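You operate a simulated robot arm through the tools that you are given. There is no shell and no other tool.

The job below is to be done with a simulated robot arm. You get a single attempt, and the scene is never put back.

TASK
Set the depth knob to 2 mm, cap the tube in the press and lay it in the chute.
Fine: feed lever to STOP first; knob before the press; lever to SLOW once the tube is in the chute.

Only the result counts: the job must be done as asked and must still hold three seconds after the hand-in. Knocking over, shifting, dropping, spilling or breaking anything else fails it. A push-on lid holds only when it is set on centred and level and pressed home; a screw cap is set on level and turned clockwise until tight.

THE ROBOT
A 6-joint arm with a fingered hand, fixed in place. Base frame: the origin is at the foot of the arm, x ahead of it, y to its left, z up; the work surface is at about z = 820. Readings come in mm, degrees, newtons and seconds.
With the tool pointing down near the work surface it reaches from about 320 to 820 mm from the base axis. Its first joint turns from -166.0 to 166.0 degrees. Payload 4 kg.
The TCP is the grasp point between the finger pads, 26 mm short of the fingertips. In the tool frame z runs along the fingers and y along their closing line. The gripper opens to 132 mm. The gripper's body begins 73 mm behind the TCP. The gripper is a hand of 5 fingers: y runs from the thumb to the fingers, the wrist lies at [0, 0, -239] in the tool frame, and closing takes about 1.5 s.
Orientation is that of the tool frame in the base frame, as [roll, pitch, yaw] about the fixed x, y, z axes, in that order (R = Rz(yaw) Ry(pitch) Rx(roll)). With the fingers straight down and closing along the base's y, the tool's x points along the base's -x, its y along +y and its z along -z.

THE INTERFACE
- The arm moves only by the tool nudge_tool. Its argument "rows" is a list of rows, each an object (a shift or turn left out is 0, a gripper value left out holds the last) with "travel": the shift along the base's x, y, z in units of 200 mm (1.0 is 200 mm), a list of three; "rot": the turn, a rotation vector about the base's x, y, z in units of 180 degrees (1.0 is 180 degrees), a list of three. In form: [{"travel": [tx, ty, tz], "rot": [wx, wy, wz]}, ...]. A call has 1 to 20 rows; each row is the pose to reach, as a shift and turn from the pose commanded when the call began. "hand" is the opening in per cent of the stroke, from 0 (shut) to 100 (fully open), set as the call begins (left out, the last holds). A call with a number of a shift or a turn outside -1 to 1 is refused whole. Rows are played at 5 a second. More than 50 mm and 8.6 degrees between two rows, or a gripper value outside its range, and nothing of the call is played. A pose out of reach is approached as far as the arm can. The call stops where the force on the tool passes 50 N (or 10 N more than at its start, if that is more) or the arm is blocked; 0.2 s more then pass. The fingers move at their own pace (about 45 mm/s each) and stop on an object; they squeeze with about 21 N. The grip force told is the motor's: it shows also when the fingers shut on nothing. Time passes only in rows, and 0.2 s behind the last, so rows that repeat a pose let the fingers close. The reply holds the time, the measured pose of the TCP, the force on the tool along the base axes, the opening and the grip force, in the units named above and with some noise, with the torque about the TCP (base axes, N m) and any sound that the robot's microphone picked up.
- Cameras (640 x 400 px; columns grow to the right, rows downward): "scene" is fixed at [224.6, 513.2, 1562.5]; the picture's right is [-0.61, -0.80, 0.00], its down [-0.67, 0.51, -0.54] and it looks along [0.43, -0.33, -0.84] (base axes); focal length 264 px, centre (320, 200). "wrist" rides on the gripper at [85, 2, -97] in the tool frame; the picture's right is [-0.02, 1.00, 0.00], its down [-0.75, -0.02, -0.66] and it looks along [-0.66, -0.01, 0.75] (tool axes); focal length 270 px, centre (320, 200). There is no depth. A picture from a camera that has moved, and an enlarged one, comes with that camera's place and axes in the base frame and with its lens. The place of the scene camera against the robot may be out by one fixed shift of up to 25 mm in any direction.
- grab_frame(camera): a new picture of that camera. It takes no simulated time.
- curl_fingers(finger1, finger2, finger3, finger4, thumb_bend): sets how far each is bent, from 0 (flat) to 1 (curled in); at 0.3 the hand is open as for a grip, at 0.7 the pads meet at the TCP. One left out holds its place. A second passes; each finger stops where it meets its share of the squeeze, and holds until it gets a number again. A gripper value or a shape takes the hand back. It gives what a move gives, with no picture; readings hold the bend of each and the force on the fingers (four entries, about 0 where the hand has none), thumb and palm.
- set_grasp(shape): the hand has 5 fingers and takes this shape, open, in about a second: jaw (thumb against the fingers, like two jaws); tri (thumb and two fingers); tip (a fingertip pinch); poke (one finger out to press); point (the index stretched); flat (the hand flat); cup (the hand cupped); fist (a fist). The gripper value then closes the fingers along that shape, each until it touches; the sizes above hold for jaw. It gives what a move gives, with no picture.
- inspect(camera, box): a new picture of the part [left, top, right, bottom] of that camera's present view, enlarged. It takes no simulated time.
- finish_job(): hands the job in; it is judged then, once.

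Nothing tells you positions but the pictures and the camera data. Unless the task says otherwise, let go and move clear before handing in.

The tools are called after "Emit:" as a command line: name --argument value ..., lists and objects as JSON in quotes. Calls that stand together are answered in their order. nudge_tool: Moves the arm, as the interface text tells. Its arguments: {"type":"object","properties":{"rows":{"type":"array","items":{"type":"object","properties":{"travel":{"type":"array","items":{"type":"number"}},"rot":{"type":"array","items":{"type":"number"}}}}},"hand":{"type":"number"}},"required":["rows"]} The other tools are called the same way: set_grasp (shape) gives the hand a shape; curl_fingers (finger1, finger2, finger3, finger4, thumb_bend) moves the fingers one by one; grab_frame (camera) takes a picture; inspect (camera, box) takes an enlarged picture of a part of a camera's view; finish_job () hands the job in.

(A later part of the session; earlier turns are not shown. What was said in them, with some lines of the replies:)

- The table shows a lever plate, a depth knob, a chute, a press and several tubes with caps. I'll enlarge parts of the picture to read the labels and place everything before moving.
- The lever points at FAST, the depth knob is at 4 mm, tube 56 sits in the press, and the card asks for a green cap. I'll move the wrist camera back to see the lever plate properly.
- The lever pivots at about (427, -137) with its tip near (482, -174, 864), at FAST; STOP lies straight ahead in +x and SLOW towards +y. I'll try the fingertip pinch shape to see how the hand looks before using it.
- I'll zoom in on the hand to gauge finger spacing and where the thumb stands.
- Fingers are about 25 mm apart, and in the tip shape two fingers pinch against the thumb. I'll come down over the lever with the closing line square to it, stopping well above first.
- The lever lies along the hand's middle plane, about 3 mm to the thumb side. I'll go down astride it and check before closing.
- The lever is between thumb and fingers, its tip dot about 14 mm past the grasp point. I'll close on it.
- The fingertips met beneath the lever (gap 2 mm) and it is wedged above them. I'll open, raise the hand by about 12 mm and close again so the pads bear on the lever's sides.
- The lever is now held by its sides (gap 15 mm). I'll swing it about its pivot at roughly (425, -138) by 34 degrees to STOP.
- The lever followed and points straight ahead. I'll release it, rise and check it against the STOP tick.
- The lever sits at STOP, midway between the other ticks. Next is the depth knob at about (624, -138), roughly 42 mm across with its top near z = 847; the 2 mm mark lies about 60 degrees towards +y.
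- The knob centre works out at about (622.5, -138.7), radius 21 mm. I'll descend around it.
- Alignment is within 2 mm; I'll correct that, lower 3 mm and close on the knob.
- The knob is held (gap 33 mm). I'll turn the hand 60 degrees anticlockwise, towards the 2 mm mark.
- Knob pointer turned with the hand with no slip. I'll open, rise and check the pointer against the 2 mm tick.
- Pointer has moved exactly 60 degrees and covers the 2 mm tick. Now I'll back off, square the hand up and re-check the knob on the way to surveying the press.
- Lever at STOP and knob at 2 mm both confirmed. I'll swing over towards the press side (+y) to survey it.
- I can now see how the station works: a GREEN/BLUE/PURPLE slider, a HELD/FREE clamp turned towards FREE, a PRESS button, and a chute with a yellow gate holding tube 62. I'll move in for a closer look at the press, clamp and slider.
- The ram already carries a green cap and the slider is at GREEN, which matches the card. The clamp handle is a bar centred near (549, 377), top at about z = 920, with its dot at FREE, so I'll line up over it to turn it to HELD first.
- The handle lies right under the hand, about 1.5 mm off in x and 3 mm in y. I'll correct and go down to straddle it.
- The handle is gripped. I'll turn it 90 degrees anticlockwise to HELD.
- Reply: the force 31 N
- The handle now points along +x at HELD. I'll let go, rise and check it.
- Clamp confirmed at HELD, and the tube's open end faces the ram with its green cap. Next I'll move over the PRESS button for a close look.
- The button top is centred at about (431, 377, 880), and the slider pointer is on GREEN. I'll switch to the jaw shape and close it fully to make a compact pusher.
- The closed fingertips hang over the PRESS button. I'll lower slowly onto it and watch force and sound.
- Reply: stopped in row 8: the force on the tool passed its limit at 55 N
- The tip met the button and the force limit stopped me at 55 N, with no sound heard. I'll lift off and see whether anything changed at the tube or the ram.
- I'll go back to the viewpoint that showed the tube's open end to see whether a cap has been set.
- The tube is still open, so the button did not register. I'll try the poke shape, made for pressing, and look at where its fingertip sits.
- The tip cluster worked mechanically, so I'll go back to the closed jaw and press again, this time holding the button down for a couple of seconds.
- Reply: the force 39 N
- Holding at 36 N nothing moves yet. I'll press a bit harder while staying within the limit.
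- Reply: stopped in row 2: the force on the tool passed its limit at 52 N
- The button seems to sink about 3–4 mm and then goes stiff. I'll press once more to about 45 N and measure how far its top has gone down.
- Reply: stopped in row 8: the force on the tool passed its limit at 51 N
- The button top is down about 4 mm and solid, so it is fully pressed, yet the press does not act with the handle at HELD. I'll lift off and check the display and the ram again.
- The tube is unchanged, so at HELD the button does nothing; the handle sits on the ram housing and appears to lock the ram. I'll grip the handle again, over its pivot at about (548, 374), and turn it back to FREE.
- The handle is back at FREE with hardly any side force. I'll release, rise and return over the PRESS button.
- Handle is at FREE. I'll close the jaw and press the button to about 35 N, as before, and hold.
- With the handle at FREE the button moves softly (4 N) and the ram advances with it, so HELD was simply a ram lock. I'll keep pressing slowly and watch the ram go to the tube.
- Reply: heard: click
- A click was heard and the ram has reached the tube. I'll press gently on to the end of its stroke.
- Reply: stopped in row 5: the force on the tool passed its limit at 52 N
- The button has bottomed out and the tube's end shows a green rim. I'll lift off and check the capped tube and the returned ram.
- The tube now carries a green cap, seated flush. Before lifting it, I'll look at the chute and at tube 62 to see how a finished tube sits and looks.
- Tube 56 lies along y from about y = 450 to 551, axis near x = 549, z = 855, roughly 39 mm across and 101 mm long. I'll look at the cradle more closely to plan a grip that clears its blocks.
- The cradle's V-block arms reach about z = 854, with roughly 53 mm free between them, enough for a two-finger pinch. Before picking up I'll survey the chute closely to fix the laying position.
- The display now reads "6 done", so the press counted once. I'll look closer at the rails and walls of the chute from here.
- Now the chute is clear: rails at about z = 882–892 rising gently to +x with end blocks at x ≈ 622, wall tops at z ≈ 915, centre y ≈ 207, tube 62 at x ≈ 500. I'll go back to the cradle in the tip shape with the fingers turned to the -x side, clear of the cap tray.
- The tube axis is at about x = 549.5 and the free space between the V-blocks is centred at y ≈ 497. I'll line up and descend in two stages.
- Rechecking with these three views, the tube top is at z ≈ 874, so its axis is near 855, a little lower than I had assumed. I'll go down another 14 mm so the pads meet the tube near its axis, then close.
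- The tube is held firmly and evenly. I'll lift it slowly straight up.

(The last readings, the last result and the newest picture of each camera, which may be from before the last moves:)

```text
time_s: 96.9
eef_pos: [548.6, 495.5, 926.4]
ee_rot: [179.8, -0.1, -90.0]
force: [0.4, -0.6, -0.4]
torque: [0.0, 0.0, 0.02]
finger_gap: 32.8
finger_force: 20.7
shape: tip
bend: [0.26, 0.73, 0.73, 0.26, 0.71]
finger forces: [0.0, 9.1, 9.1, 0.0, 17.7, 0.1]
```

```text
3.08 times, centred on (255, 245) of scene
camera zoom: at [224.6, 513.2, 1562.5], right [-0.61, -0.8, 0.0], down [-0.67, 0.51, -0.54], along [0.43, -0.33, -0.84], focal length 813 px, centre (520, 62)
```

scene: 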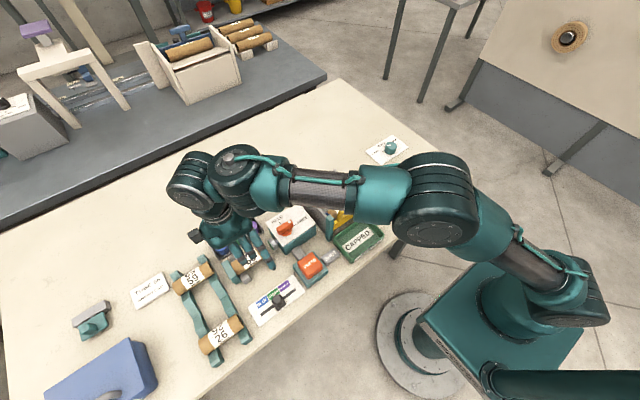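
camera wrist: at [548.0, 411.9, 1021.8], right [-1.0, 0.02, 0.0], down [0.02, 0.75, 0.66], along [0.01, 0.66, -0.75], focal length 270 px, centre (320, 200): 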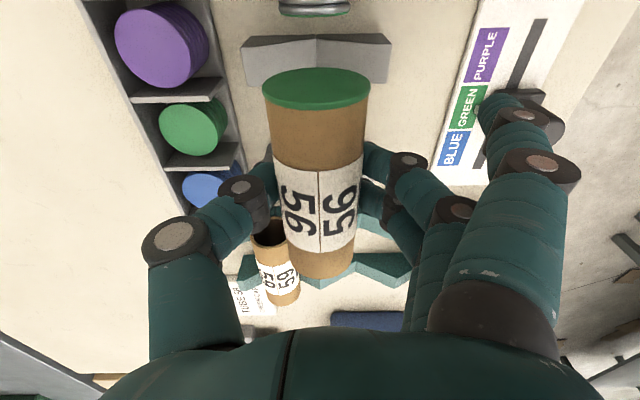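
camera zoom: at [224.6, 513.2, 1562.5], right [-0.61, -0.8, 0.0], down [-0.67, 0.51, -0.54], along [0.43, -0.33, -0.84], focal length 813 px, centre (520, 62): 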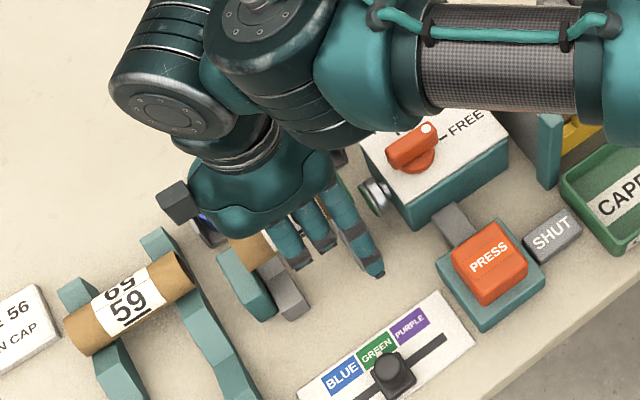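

The tube came out cleanly and hangs level, its axis about 11 mm below the grasp point. I'll raise it well clear and carry it towards the chute, turning the hand so the fingers end up on the +x side, away from tube 62 and the gate.

Emit:
nudge_tool --rows '[{"travel": [0, 0, 0.15]}, {"travel": [0, 0, 0.3]}, {"travel": [0, 0, 0.45]}, {"travel": [0, 0, 0.55]}, {"travel": [0.01, -0.06, 0.55], "rot": [0, 0, -0.0417]}, {"travel": [0.02, -0.12, 0.55], "rot": [0, 0, -0.0833]}, {"travel": [0.03, -0.18, 0.55], "rot": [0, 0, -0.125]}, {"travel": [0.04, -0.24, 0.55], "rot": [0, 0, -0.1667]}, {"travel": [0.05, -0.3, 0.55], "rot": [0, 0, -0.2083]}, {"travel": [0.06, -0.36, 0.55], "rot": [0, 0, -0.25]}, {"travel": [0.07, -0.42, 0.55], "rot": [0, 0, -0.2917]}, {"travel": [0.08, -0.48, 0.55], "rot": [0, 0, -0.3333]}, {"travel": [0.09, -0.54, 0.55], "rot": [0, 0, -0.375]}, {"travel": [0.1, -0.6, 0.55], "rot": [0, 0, -0.4167]}, {"travel": [0.11, -0.66, 0.55], "rot": [0, 0, -0.4583]}, {"travel": [0.12, -0.72, 0.55], "rot": [0, 0, -0.5]}, {"travel": [0.12, -0.72, 0.55], "rot": [0, 0, -0.5]}]'

Emit:
grab_frame --camera "wrist"

```text
time_s: 100.5
eef_pos: [572.2, 352.1, 1037.1]
ee_rot: [179.9, 0.0, 179.9]
force: [-0.2, -0.4, 0.1]
torque: [0.03, 0.01, -0.02]
finger_gap: 33.1
finger_force: 20.8
shape: tip
bend: [0.26, 0.73, 0.73, 0.26, 0.71]
finger forces: [0.1, 9.2, 9.1, 0.1, 17.4, 0.0]
```

```text
taken
camera wrist: at [489.5, 354.5, 1131.9], right [0.02, 1.0, 0.0], down [0.75, -0.02, 0.66], along [0.66, -0.01, -0.75], focal length 270 px, centre (320, 200)
```

wrist: 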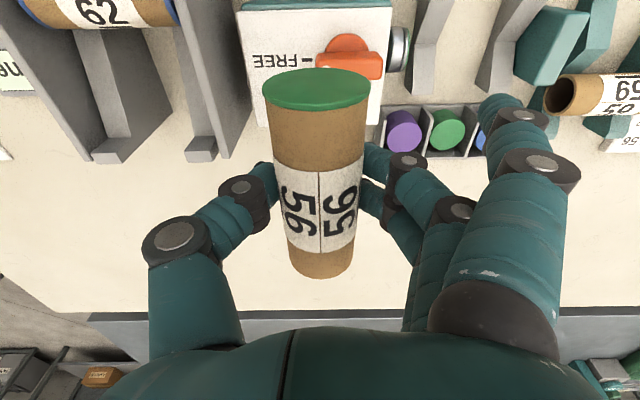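

Emit:
nudge_tool --rows '[{"travel": [0.004, -0.06, 0], "rot": [0, 0, -0.0417]}, {"travel": [0.008, -0.12, 0], "rot": [0, 0, -0.0833]}, {"travel": [0.012, -0.18, 0], "rot": [0, 0, -0.125]}, {"travel": [0.016, -0.24, 0], "rot": [0, 0, -0.1667]}, {"travel": [0.02, -0.3, 0], "rot": [0, 0, -0.2083]}, {"travel": [0.024, -0.36, 0], "rot": [0, 0, -0.25]}, {"travel": [0.028, -0.42, 0], "rot": [0, 0, -0.2917]}, {"travel": [0.032, -0.48, 0], "rot": [0, 0, -0.3333]}, {"travel": [0.036, -0.54, 0], "rot": [0, 0, -0.375]}, {"travel": [0.04, -0.6, 0], "rot": [0, 0, -0.4167]}, {"travel": [0.045, -0.66, 0], "rot": [0, 0, -0.4583]}, {"travel": [0.049, -0.7155, 0], "rot": [0, 0, -0.5]}, {"travel": [0.049, -0.7155, 0], "rot": [0, 0, -0.5]}]'

Emit:
grab_frame --camera "wrist"

Emit:
inspect --camera "scene" --box '[260, 110, 420, 260]'

```text
time_s: 103.3
eef_pos: [582.7, 208.8, 1036.0]
ee_rot: [179.9, -0.1, 89.8]
force: [-0.1, -0.1, -0.1]
torque: [0.02, -0.02, 0.04]
finger_gap: 32.7
finger_force: 21.0
shape: tip
bend: [0.26, 0.73, 0.73, 0.26, 0.71]
finger forces: [0.0, 9.1, 9.1, 0.0, 17.3, 0.0]
```

```text
taken
camera wrist: at [586.1, 294.3, 1131.8], right [1.0, -0.02, 0.0], down [-0.02, -0.75, 0.66], along [-0.01, -0.66, -0.75], focal length 270 px, centre (320, 200)
```

wrist: 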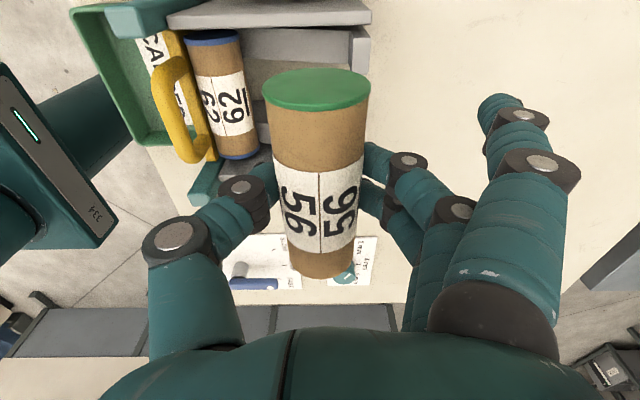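

```text
2.67 times, centred on (340, 185) of scene
camera zoom: at [224.6, 513.2, 1562.5], right [-0.61, -0.8, 0.0], down [-0.67, 0.51, -0.54], along [0.43, -0.33, -0.84], focal length 705 px, centre (267, 240)
```

zoom: 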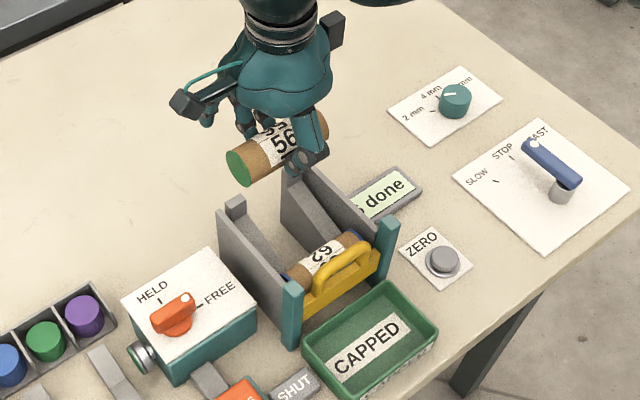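

The tube is over the chute. I'll zoom in to check the rail height and where the tube will come down.

Emit:
inspect --camera "wrist" --box '[130, 0, 400, 200]'

Emit:
inspect --camera "scene" --box '[320, 150, 400, 240]'

```text
2.00 times, centred on (265, 100) of wrist
camera zoom: at [586.1, 294.3, 1131.8], right [1.0, -0.02, 0.0], down [-0.02, -0.75, 0.66], along [-0.01, -0.66, -0.75], focal length 541 px, centre (430, 400)
```

zoom: 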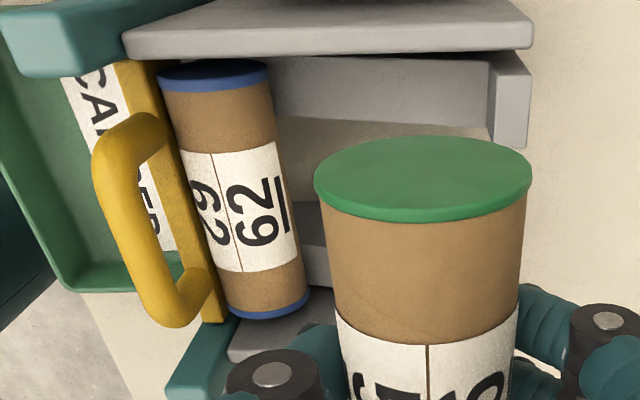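

```text
4.44 times, centred on (360, 195) of scene
camera zoom: at [224.6, 513.2, 1562.5], right [-0.61, -0.8, 0.0], down [-0.67, 0.51, -0.54], along [0.43, -0.33, -0.84], focal length 1175 px, centre (142, 222)
```

zoom: 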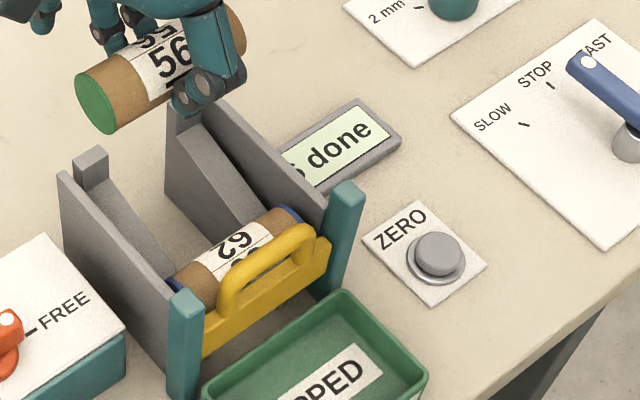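

Clearances look fine: gate handle near x ≈ 475, thumb will stay beyond x ≈ 515, and the fingertips pass between the rails. I'll lower to just above the wall tops first.

Emit:
nudge_tool --rows '[{"travel": [0, 0, -0.15]}, {"travel": [0, 0, -0.3]}, {"travel": [0, 0, -0.42]}, {"travel": [0, 0, -0.48]}, {"travel": [0, 0, -0.48]}]'

Emit:
grab_frame --camera "wrist"

Emit:
inspect --camera "scene" --box '[270, 130, 400, 240]'

```text
time_s: 104.5
eef_pos: [582.7, 209.4, 938.7]
ee_rot: [179.9, -0.1, 90.0]
force: [0.4, 0.5, -0.2]
torque: [0.0, -0.02, 0.01]
finger_gap: 32.7
finger_force: 20.9
shape: tip
bend: [0.26, 0.73, 0.73, 0.26, 0.71]
finger forces: [0.0, 9.1, 9.1, 0.0, 17.3, 0.1]
```

```text
taken
camera wrist: at [585.2, 294.6, 1035.2], right [1.0, -0.02, 0.0], down [-0.02, -0.75, 0.66], along [-0.01, -0.66, -0.75], focal length 270 px, centre (320, 200)
```

wrist: 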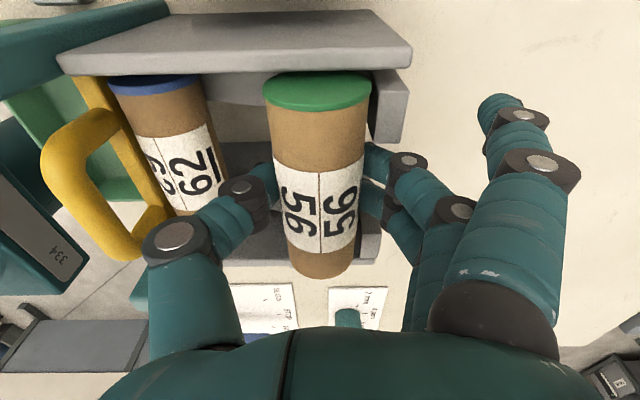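

```text
3.64 times, centred on (335, 185) of scene
camera zoom: at [224.6, 513.2, 1562.5], right [-0.61, -0.8, 0.0], down [-0.67, 0.51, -0.54], along [0.43, -0.33, -0.84], focal length 961 px, centre (266, 254)
```

zoom: 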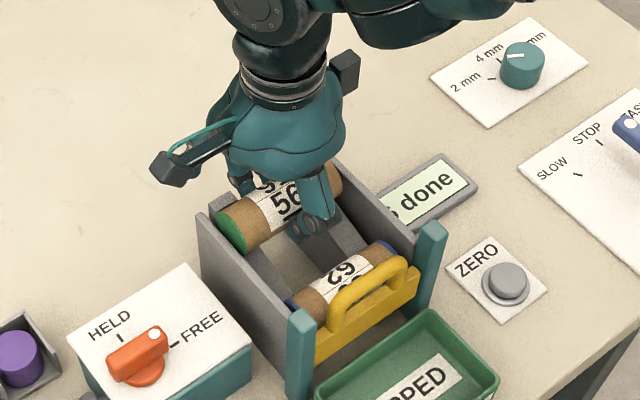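

Emit:
inspect --camera "wrist" --box '[40, 0, 430, 140]'

Emit:
inspect --camera "wrist" --box '[230, 190, 410, 300]'

```text
1.64 times, centred on (235, 70) of wrist
camera zoom: at [585.2, 294.6, 1035.2], right [1.0, -0.02, 0.0], down [-0.02, -0.75, 0.66], along [-0.01, -0.66, -0.75], focal length 444 px, centre (460, 413)
```

zoom: 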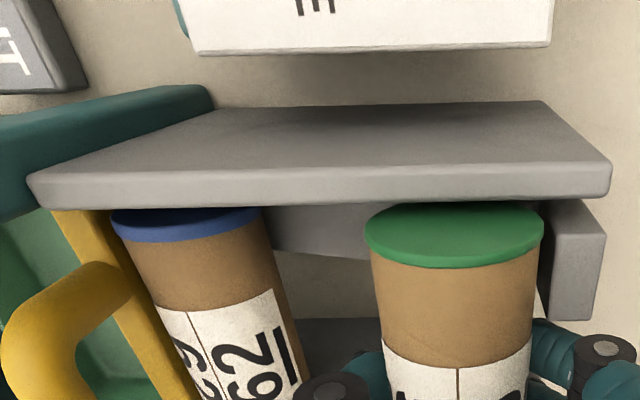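

```text
3.56 times, centred on (320, 245) of wrist
camera zoom: at [585.2, 294.6, 1035.2], right [1.0, -0.02, 0.0], down [-0.02, -0.75, 0.66], along [-0.01, -0.66, -0.75], focal length 961 px, centre (320, 40)
```

zoom: 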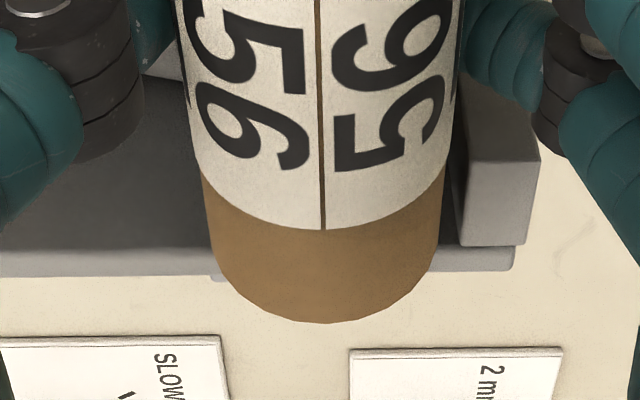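

The tube's ends clear both walls by about 6–8 mm, and the rails here are probably near z ≈ 890–900. I'll creep down in small steps and watch for contact.

Emit:
nudge_tool --rows '[{"travel": [0, -0.004, -0.01]}, {"travel": [0, -0.004, -0.02]}, {"travel": [0, -0.004, -0.02]}]'

Emit:
nudge_tool --rows '[{"travel": [0, 0, -0.01]}, {"travel": [0, 0, -0.02]}, {"travel": [0, 0, -0.02]}]'

```text
time_s: 105.3
eef_pos: [582.2, 208.0, 936.4]
ee_rot: [180.0, -0.1, 90.1]
force: [-0.9, 0.1, -0.3]
torque: [0.02, 0.02, -0.01]
finger_gap: 32.6
finger_force: 20.9
shape: tip
bend: [0.26, 0.73, 0.73, 0.26, 0.71]
finger forces: [0.0, 9.1, 9.1, 0.0, 17.3, 0.0]
```

```text
time_s: 106.1
eef_pos: [582.7, 208.3, 931.4]
ee_rot: [180.0, -0.1, 90.0]
force: [0.5, 0.2, -0.5]
torque: [0.0, -0.02, -0.02]
finger_gap: 32.7
finger_force: 20.8
shape: tip
bend: [0.26, 0.73, 0.73, 0.26, 0.71]
finger forces: [0.1, 9.1, 9.1, 0.0, 17.3, 0.0]
```

Emit:
nudge_tool --rows '[{"travel": [0, 0, -0.01]}, {"travel": [0, 0, -0.02]}, {"travel": [0, 0, -0.02]}]'

Emit:
nudge_tool --rows '[{"travel": [0, 0, -0.01]}, {"travel": [0, 0, -0.015]}, {"travel": [0, 0, -0.015]}]'

Emit:
inspect --camera "scene" --box '[290, 150, 380, 230]'

```text
time_s: 106.9
eef_pos: [582.8, 208.7, 927.8]
ee_rot: [-179.9, -0.2, 90.0]
force: [-0.6, 0.2, -0.8]
torque: [0.01, 0.01, -0.01]
finger_gap: 32.7
finger_force: 20.9
shape: tip
bend: [0.26, 0.73, 0.73, 0.26, 0.71]
finger forces: [0.0, 9.2, 9.0, 0.1, 17.2, 0.0]
```

```text
time_s: 107.7
eef_pos: [583.5, 209.3, 925.0]
ee_rot: [180.0, -0.1, 90.1]
force: [-0.4, -0.5, 10.1]
torque: [-0.04, -0.05, 0.02]
finger_gap: 33.1
finger_force: 20.7
shape: tip
bend: [0.26, 0.74, 0.74, 0.26, 0.72]
finger forces: [0.0, 8.3, 8.2, 0.0, 17.1, 0.0]
```

```text
5.00 times, centred on (335, 190) of scene
camera zoom: at [224.6, 513.2, 1562.5], right [-0.61, -0.8, 0.0], down [-0.67, 0.51, -0.54], along [0.43, -0.33, -0.84], focal length 1321 px, centre (245, 250)
```

zoom: 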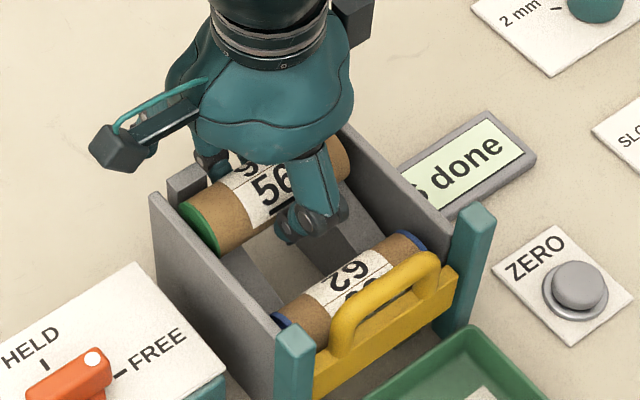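

Contact: 10 N at TCP z = 925, evenly on both rails. I'll open partway so the tube settles against the thumb rather than rolling freely.

Emit:
nudge_tool --rows '[{"travel": [0, 0, 0.003]}, {"travel": [0, 0, 0.003]}, {"travel": [0, 0, 0.003]}, {"travel": [0, 0, 0.003]}, {"travel": [0, 0, 0.003]}]' --hand 42

Emit:
grab_frame --camera "wrist"

Emit:
inspect --camera "scene" --box '[290, 150, 380, 230]'

```text
time_s: 108.9
eef_pos: [583.1, 208.5, 925.8]
ee_rot: [-179.9, -0.1, 90.1]
force: [1.0, 0.3, 0.1]
torque: [-0.02, -0.05, 0.03]
finger_gap: 54.3
finger_force: 0.0
shape: tip
bend: [0.0, 0.73, 0.73, 0.0, 0.7]
finger forces: [0.1, 0.0, 0.1, 0.0, 0.0, 0.0]
```

```text
taken
camera wrist: at [585.5, 294.2, 1021.3], right [1.0, -0.02, 0.0], down [-0.02, -0.75, 0.66], along [-0.01, -0.66, -0.75], focal length 270 px, centre (320, 200)
```

wrist: 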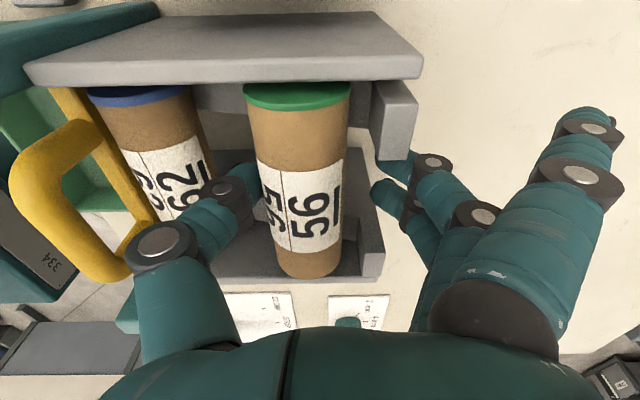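

```text
5.00 times, centred on (335, 190) of scene
camera zoom: at [224.6, 513.2, 1562.5], right [-0.61, -0.8, 0.0], down [-0.67, 0.51, -0.54], along [0.43, -0.33, -0.84], focal length 1321 px, centre (245, 250)
```

zoom: 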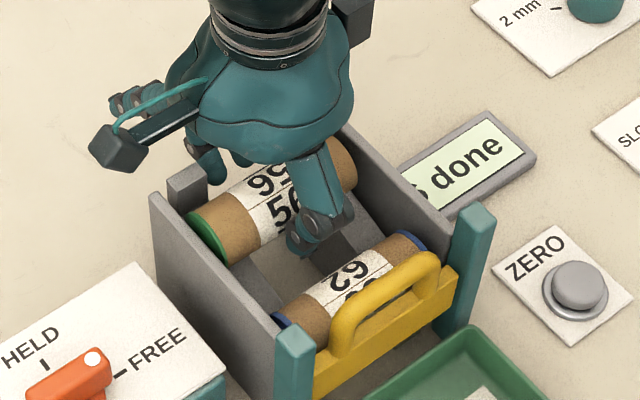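

The tube rests against the thumb as intended. I'll walk it 12 mm down the slope, then lift the hand straight up so it only rolls the last little way to tube 62.

Emit:
nudge_tool --rows '[{"travel": [-0.015, 0, 0]}, {"travel": [-0.03, 0, 0]}, {"travel": [-0.045, 0, 0]}, {"travel": [-0.06, 0, 0]}, {"travel": [-0.06, 0, 0]}]'

Emit:
grab_frame --camera "wrist"

```text
time_s: 110.1
eef_pos: [570.6, 208.4, 925.4]
ee_rot: [180.0, -0.1, 89.9]
force: [-0.1, 0.0, -0.7]
torque: [0.03, 0.0, 0.03]
finger_gap: 54.6
finger_force: 0.0
shape: tip
bend: [0.0, 0.73, 0.73, 0.0, 0.7]
finger forces: [0.1, 0.0, 0.1, 0.1, 0.1, 0.0]
```

```text
taken
camera wrist: at [573.2, 293.9, 1021.5], right [1.0, -0.02, 0.0], down [-0.02, -0.75, 0.66], along [-0.01, -0.66, -0.75], focal length 270 px, centre (320, 200)
```

wrist: 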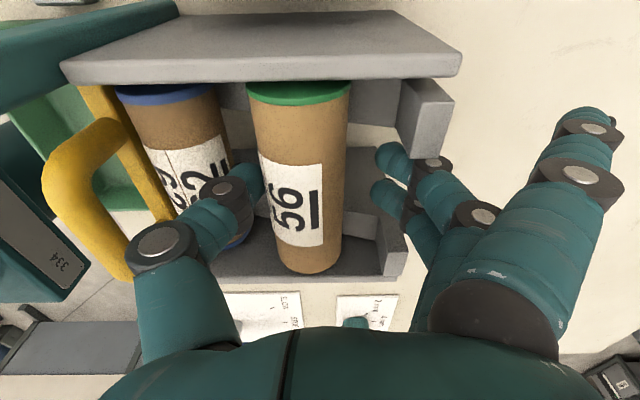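

Emit:
nudge_tool --rows '[{"travel": [0, 0, 0.03]}, {"travel": [0, 0, 0.06]}, {"travel": [0, 0, 0.09]}, {"travel": [0, 0, 0.13]}, {"travel": [0, 0, 0.2]}, {"travel": [0, 0, 0.35]}, {"travel": [0, 0, 0.5]}, {"travel": [0, 0, 0.6]}, {"travel": [0, 0, 0.6]}]'

Emit:
grab_frame --camera "wrist"

Emit:
inspect --camera "scene" --box '[290, 150, 400, 250]'

```text
time_s: 112.1
eef_pos: [570.8, 208.3, 1045.7]
ee_rot: [180.0, -0.1, 90.0]
force: [0.4, 0.5, -0.1]
torque: [-0.01, 0.0, -0.01]
finger_gap: 54.7
finger_force: 0.1
shape: tip
bend: [0.0, 0.73, 0.73, 0.0, 0.7]
finger forces: [0.1, 0.0, 0.0, 0.0, 0.0, 0.0]
```

```text
taken
camera wrist: at [573.4, 293.6, 1141.7], right [1.0, -0.02, 0.0], down [-0.02, -0.75, 0.66], along [-0.01, -0.66, -0.75], focal length 270 px, centre (320, 200)
```

wrist: 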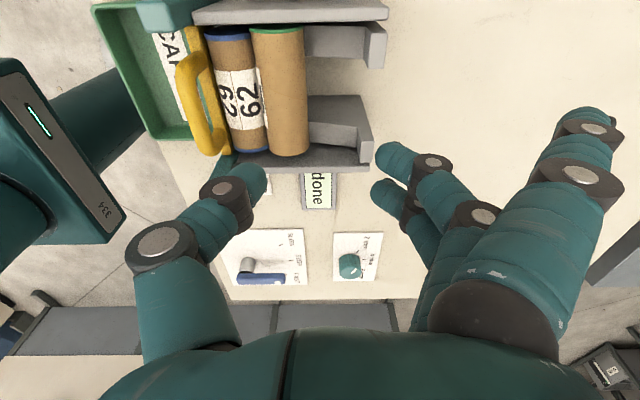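

```text
4.00 times, centred on (345, 200) of scene
camera zoom: at [224.6, 513.2, 1562.5], right [-0.61, -0.8, 0.0], down [-0.67, 0.51, -0.54], along [0.43, -0.33, -0.84], focal length 1057 px, centre (220, 200)
```

zoom: 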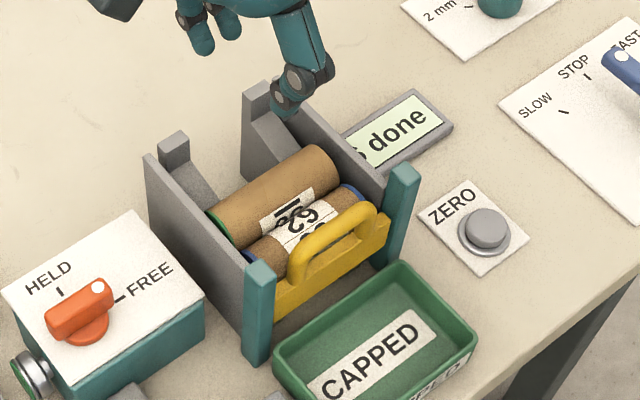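

Tube 56, green cap on, lies in the chute against tube 62, with the gate still shut. Last step: feed lever to SLOW, so I'll carry the hand back over the lever, turning it square again.

Emit:
nudge_tool --rows '[{"travel": [-0.03, -0.14, 0], "rot": [0, 0, 0.0417]}, {"travel": [-0.06, -0.28, 0], "rot": [0, 0, 0.0833]}, {"travel": [-0.1, -0.42, 0], "rot": [0, 0, 0.125]}, {"travel": [-0.14, -0.56, 0], "rot": [0, 0, 0.1667]}, {"travel": [-0.18, -0.7, 0], "rot": [0, 0, 0.2083]}, {"travel": [-0.22, -0.84, 0], "rot": [0, 0, 0.25]}, {"travel": [-0.25, -0.95, 0], "rot": [0, 0, 0.2917]}, {"travel": [-0.25, -0.95, 0], "rot": [0, 0, 0.2917]}]' --hand 60

Emit:
nudge_tool --rows '[{"travel": [-0.05, -0.16, 0], "rot": [0, 0, 0.0417]}, {"travel": [-0.1, -0.32, 0], "rot": [0, 0, 0.0833]}, {"travel": [-0.15, -0.48, 0], "rot": [0, 0, 0.125]}, {"travel": [-0.2, -0.64, -0.1], "rot": [0, 0, 0.1667]}, {"travel": [-0.23, -0.787, -0.25], "rot": [0, 0, 0.2083]}, {"travel": [-0.23, -0.787, -0.4], "rot": [0, 0, 0.2083]}, {"travel": [-0.23, -0.787, -0.4], "rot": [0, 0, 0.2083]}]'

Emit:
grab_frame --camera "wrist"

Emit:
grab_frame --camera "scene"

```text
time_s: 113.9
eef_pos: [521.4, 19.3, 1044.3]
ee_rot: [180.0, -0.1, 142.6]
force: [0.1, 0.2, -0.3]
torque: [0.03, -0.03, 0.03]
finger_gap: 78.6
finger_force: 0.0
shape: tip
bend: [0.0, 0.71, 0.71, 0.0, 0.69]
finger forces: [0.0, 0.0, 0.0, 0.0, 0.0, 0.0]
```

```text
time_s: 115.5
eef_pos: [474.4, -138.7, 964.7]
ee_rot: [179.9, -0.1, 180.0]
force: [0.5, 0.1, 0.2]
torque: [0.0, 0.0, -0.03]
finger_gap: 78.8
finger_force: 0.1
shape: tip
bend: [0.0, 0.71, 0.71, 0.0, 0.69]
finger forces: [0.0, 0.1, 0.1, 0.0, 0.0, 0.0]
```

```text
taken
camera wrist: at [391.6, -135.9, 1060.6], right [0.02, 1.0, 0.0], down [0.75, -0.02, 0.66], along [0.66, -0.01, -0.75], focal length 270 px, centre (320, 200)
```

wrist: 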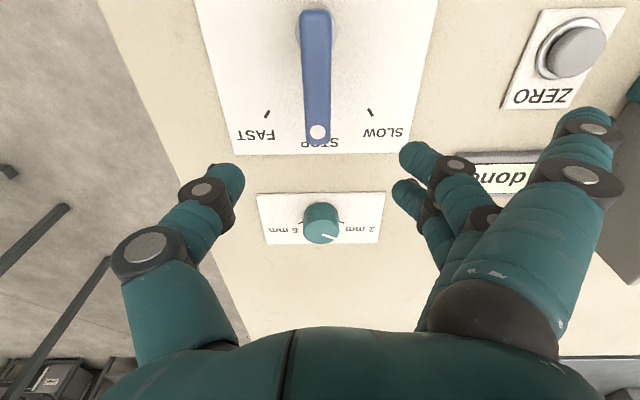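

```text
taken
```

scene: 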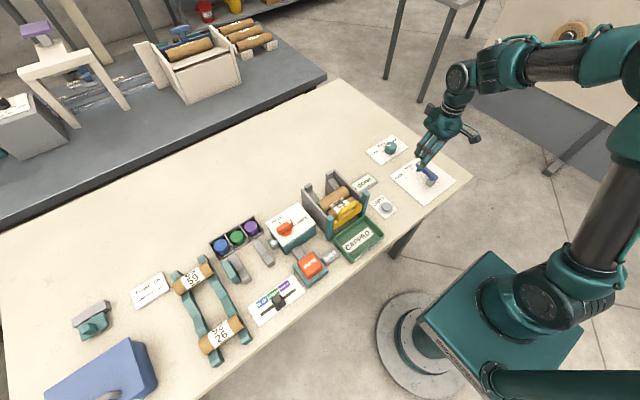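

The lever is under the hand, still at STOP. I'll descend and grip it as before.

Emit:
nudge_tool --rows '[{"travel": [0.0, -0.008, -0.15]}, {"travel": [0.0, -0.008, -0.3]}, {"travel": [0.0, -0.008, -0.446]}, {"travel": [0.0, -0.008, -0.446]}]'

Emit:
nudge_tool --rows '[{"travel": [0, 0, 0]}, {"travel": [0, 0, 0]}, {"travel": [0, 0, 0]}, {"travel": [0, 0, 0]}, {"travel": [0, 0, 0]}, {"travel": [0, 0, 0]}, {"travel": [0, 0, 0]}]' --hand 0

Emit:
grab_frame --camera "wrist"

```text
time_s: 116.5
eef_pos: [473.6, -141.9, 874.8]
ee_rot: [180.0, 0.0, -179.9]
force: [0.0, 0.0, -0.1]
torque: [0.03, -0.03, -0.01]
finger_gap: 79.1
finger_force: 0.0
shape: tip
bend: [0.0, 0.71, 0.71, 0.0, 0.69]
finger forces: [0.0, 0.1, 0.0, 0.0, 0.1, 0.1]
```

```text
time_s: 118.1
eef_pos: [474.5, -140.4, 874.9]
ee_rot: [179.8, 0.0, 180.0]
force: [0.4, 1.9, -2.3]
torque: [0.07, 0.0, -0.01]
finger_gap: 14.9
finger_force: 20.7
shape: tip
bend: [0.26, 0.72, 0.72, 0.26, 0.7]
finger forces: [0.1, 9.4, 9.3, 0.0, 17.9, 0.0]
```

```text
taken
camera wrist: at [391.1, -137.6, 971.6], right [0.02, 1.0, 0.0], down [0.75, -0.02, 0.66], along [0.66, -0.01, -0.75], focal length 270 px, centre (320, 200)
```

wrist: 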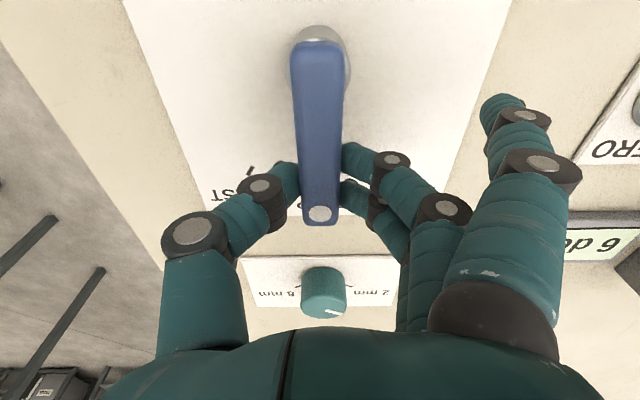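

Emit:
nudge_tool --rows '[{"travel": [-0.0005, 0.0248, 0], "rot": [0, 0, 0.0318]}, {"travel": [-0.0033, 0.0494, 0], "rot": [0, 0, 0.0637]}, {"travel": [-0.0085, 0.0735, 0], "rot": [0, 0, 0.0955]}, {"travel": [-0.016, 0.097, 0], "rot": [0, 0, 0.1273]}, {"travel": [-0.026, 0.1198, 0], "rot": [0, 0, 0.1592]}, {"travel": [-0.038, 0.1415, 0], "rot": [0, 0, 0.191]}, {"travel": [-0.038, 0.1415, 0], "rot": [0, 0, 0.191]}]'

Emit:
grab_frame --camera "wrist"

```text
time_s: 119.7
eef_pos: [466.8, -112.6, 875.7]
ee_rot: [179.9, -0.1, -145.5]
force: [-9.4, -2.6, -8.4]
torque: [-0.02, 0.17, -0.03]
finger_gap: 14.7
finger_force: 21.3
shape: tip
bend: [0.26, 0.72, 0.72, 0.26, 0.7]
finger forces: [0.0, 10.0, 9.9, 0.0, 17.1, 0.1]
```

```text
taken
camera wrist: at [397.5, -158.0, 972.1], right [-0.55, 0.84, 0.0], down [0.63, 0.41, 0.66], along [0.55, 0.36, -0.75], focal length 270 px, centre (320, 200)
```

wrist: 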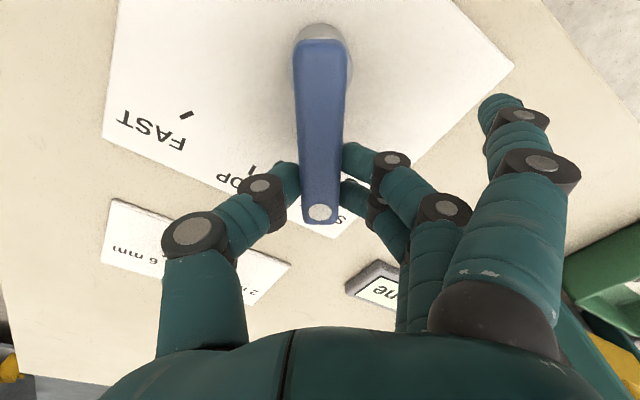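

The lever has swung to SLOW. I'll release it, rise and verify against the tick marks.

Emit:
nudge_tool --rows '[{"travel": [0, 0, 0]}, {"travel": [0, 0, 0]}, {"travel": [0, 0, 0]}, {"travel": [0, 0, 0]}, {"travel": [0, 0, 0.2]}, {"travel": [0, 0, 0.4]}, {"travel": [0, 0, 0.6]}, {"travel": [-0.05, 0, 0.7], "rot": [0, 0, -0.0318]}, {"travel": [-0.1, -0.02, 0.75], "rot": [0, 0, -0.0637]}, {"travel": [-0.15, -0.04, 0.8], "rot": [0, 0, -0.0955]}, {"travel": [-0.2, -0.06, 0.8], "rot": [0, 0, -0.1273]}, {"travel": [-0.25, -0.08, 0.8], "rot": [0, 0, -0.1592]}, {"travel": [-0.3, -0.1, 0.8], "rot": [0, 0, -0.191]}, {"travel": [-0.3, -0.1, 0.8], "rot": [0, 0, -0.191]}]' --hand 60

Emit:
grab_frame --camera "wrist"

Emit:
inspect --camera "wrist" --box '[220, 0, 420, 200]'

Emit:
inspect --camera "scene" --box '[280, 110, 480, 260]'

```text
time_s: 122.7
eef_pos: [408.3, -131.8, 1037.0]
ee_rot: [180.0, -0.1, 179.9]
force: [-0.2, 0.1, 0.3]
torque: [0.0, -0.02, -0.02]
finger_gap: 78.6
finger_force: 0.1
shape: tip
bend: [0.0, 0.71, 0.71, 0.0, 0.69]
finger forces: [0.1, 0.1, 0.0, 0.1, 0.1, 0.0]
```

```text
taken
camera wrist: at [323.7, -129.4, 1132.6], right [0.02, 1.0, 0.0], down [0.75, -0.02, 0.66], along [0.66, -0.01, -0.75], focal length 270 px, centre (320, 200)
```

wrist: 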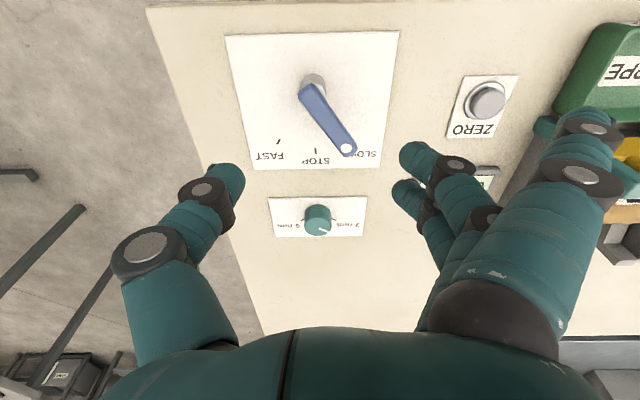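

```text
2.00 times, centred on (320, 100) of wrist
camera zoom: at [323.7, -129.4, 1132.6], right [0.02, 1.0, 0.0], down [0.75, -0.02, 0.66], along [0.66, -0.01, -0.75], focal length 541 px, centre (320, 400)
```

zoom: 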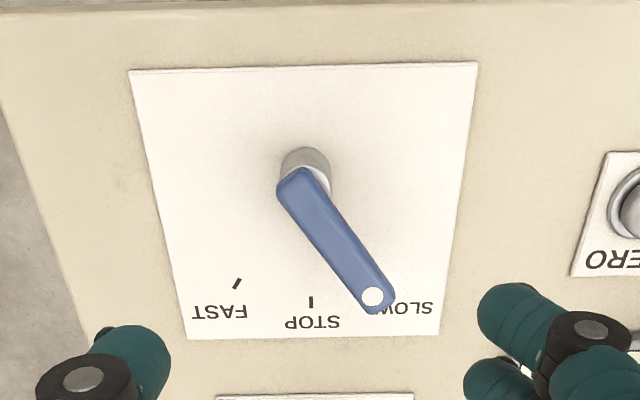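

```text
2.67 times, centred on (380, 185) of scene
camera zoom: at [224.6, 513.2, 1562.5], right [-0.61, -0.8, 0.0], down [-0.67, 0.51, -0.54], along [0.43, -0.33, -0.84], focal length 705 px, centre (160, 240)
```

zoom: 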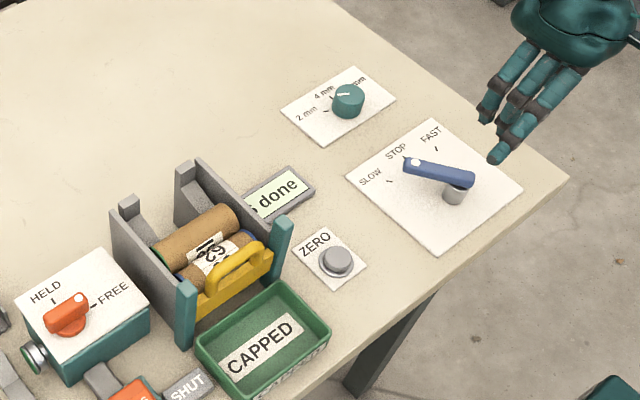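

The lever points to SLOW, the knob is at 2 mm and tube 56 lies in the chute beside tube 62 with the gate shut. Nothing else has moved and the hand is well clear, so I'll hand the job in.

Emit:
finish_job

```text
The job is handed in.
```

The job is handed in: tube 56 is capped in green and lies in the chute. I don't have the judge's verdict.

- **Feed lever:** I moved it to STOP first, and to SLOW once the tube was in the chute.
- **Depth knob:** I set it to 2 mm before pressing.
- **Cap:** The card asked for tube 56 with a green cap, and the colour slider was already on GREEN. The press clicked once and the display went from "5 done" to "6 done".
- **Chute:** The tube lies on the rails against tube 62, and the gate is still shut.

**HELD/FREE handle:** I turned the press handle from FREE to HELD before pressing. That turned out to lock the ram: I pushed the PRESS button several times up to the 50 N limit and nothing moved. I turned the handle back to FREE, where it started, and the press then worked.

**Cap on one end only:** Tube 62 has blue caps at both ends, while tube 56 has one green cap. I took the card's "GREEN CAP" and the single count on the display to mean one cap is enough. The tube was turned around on the way to the chute, so its cap faces the press side.
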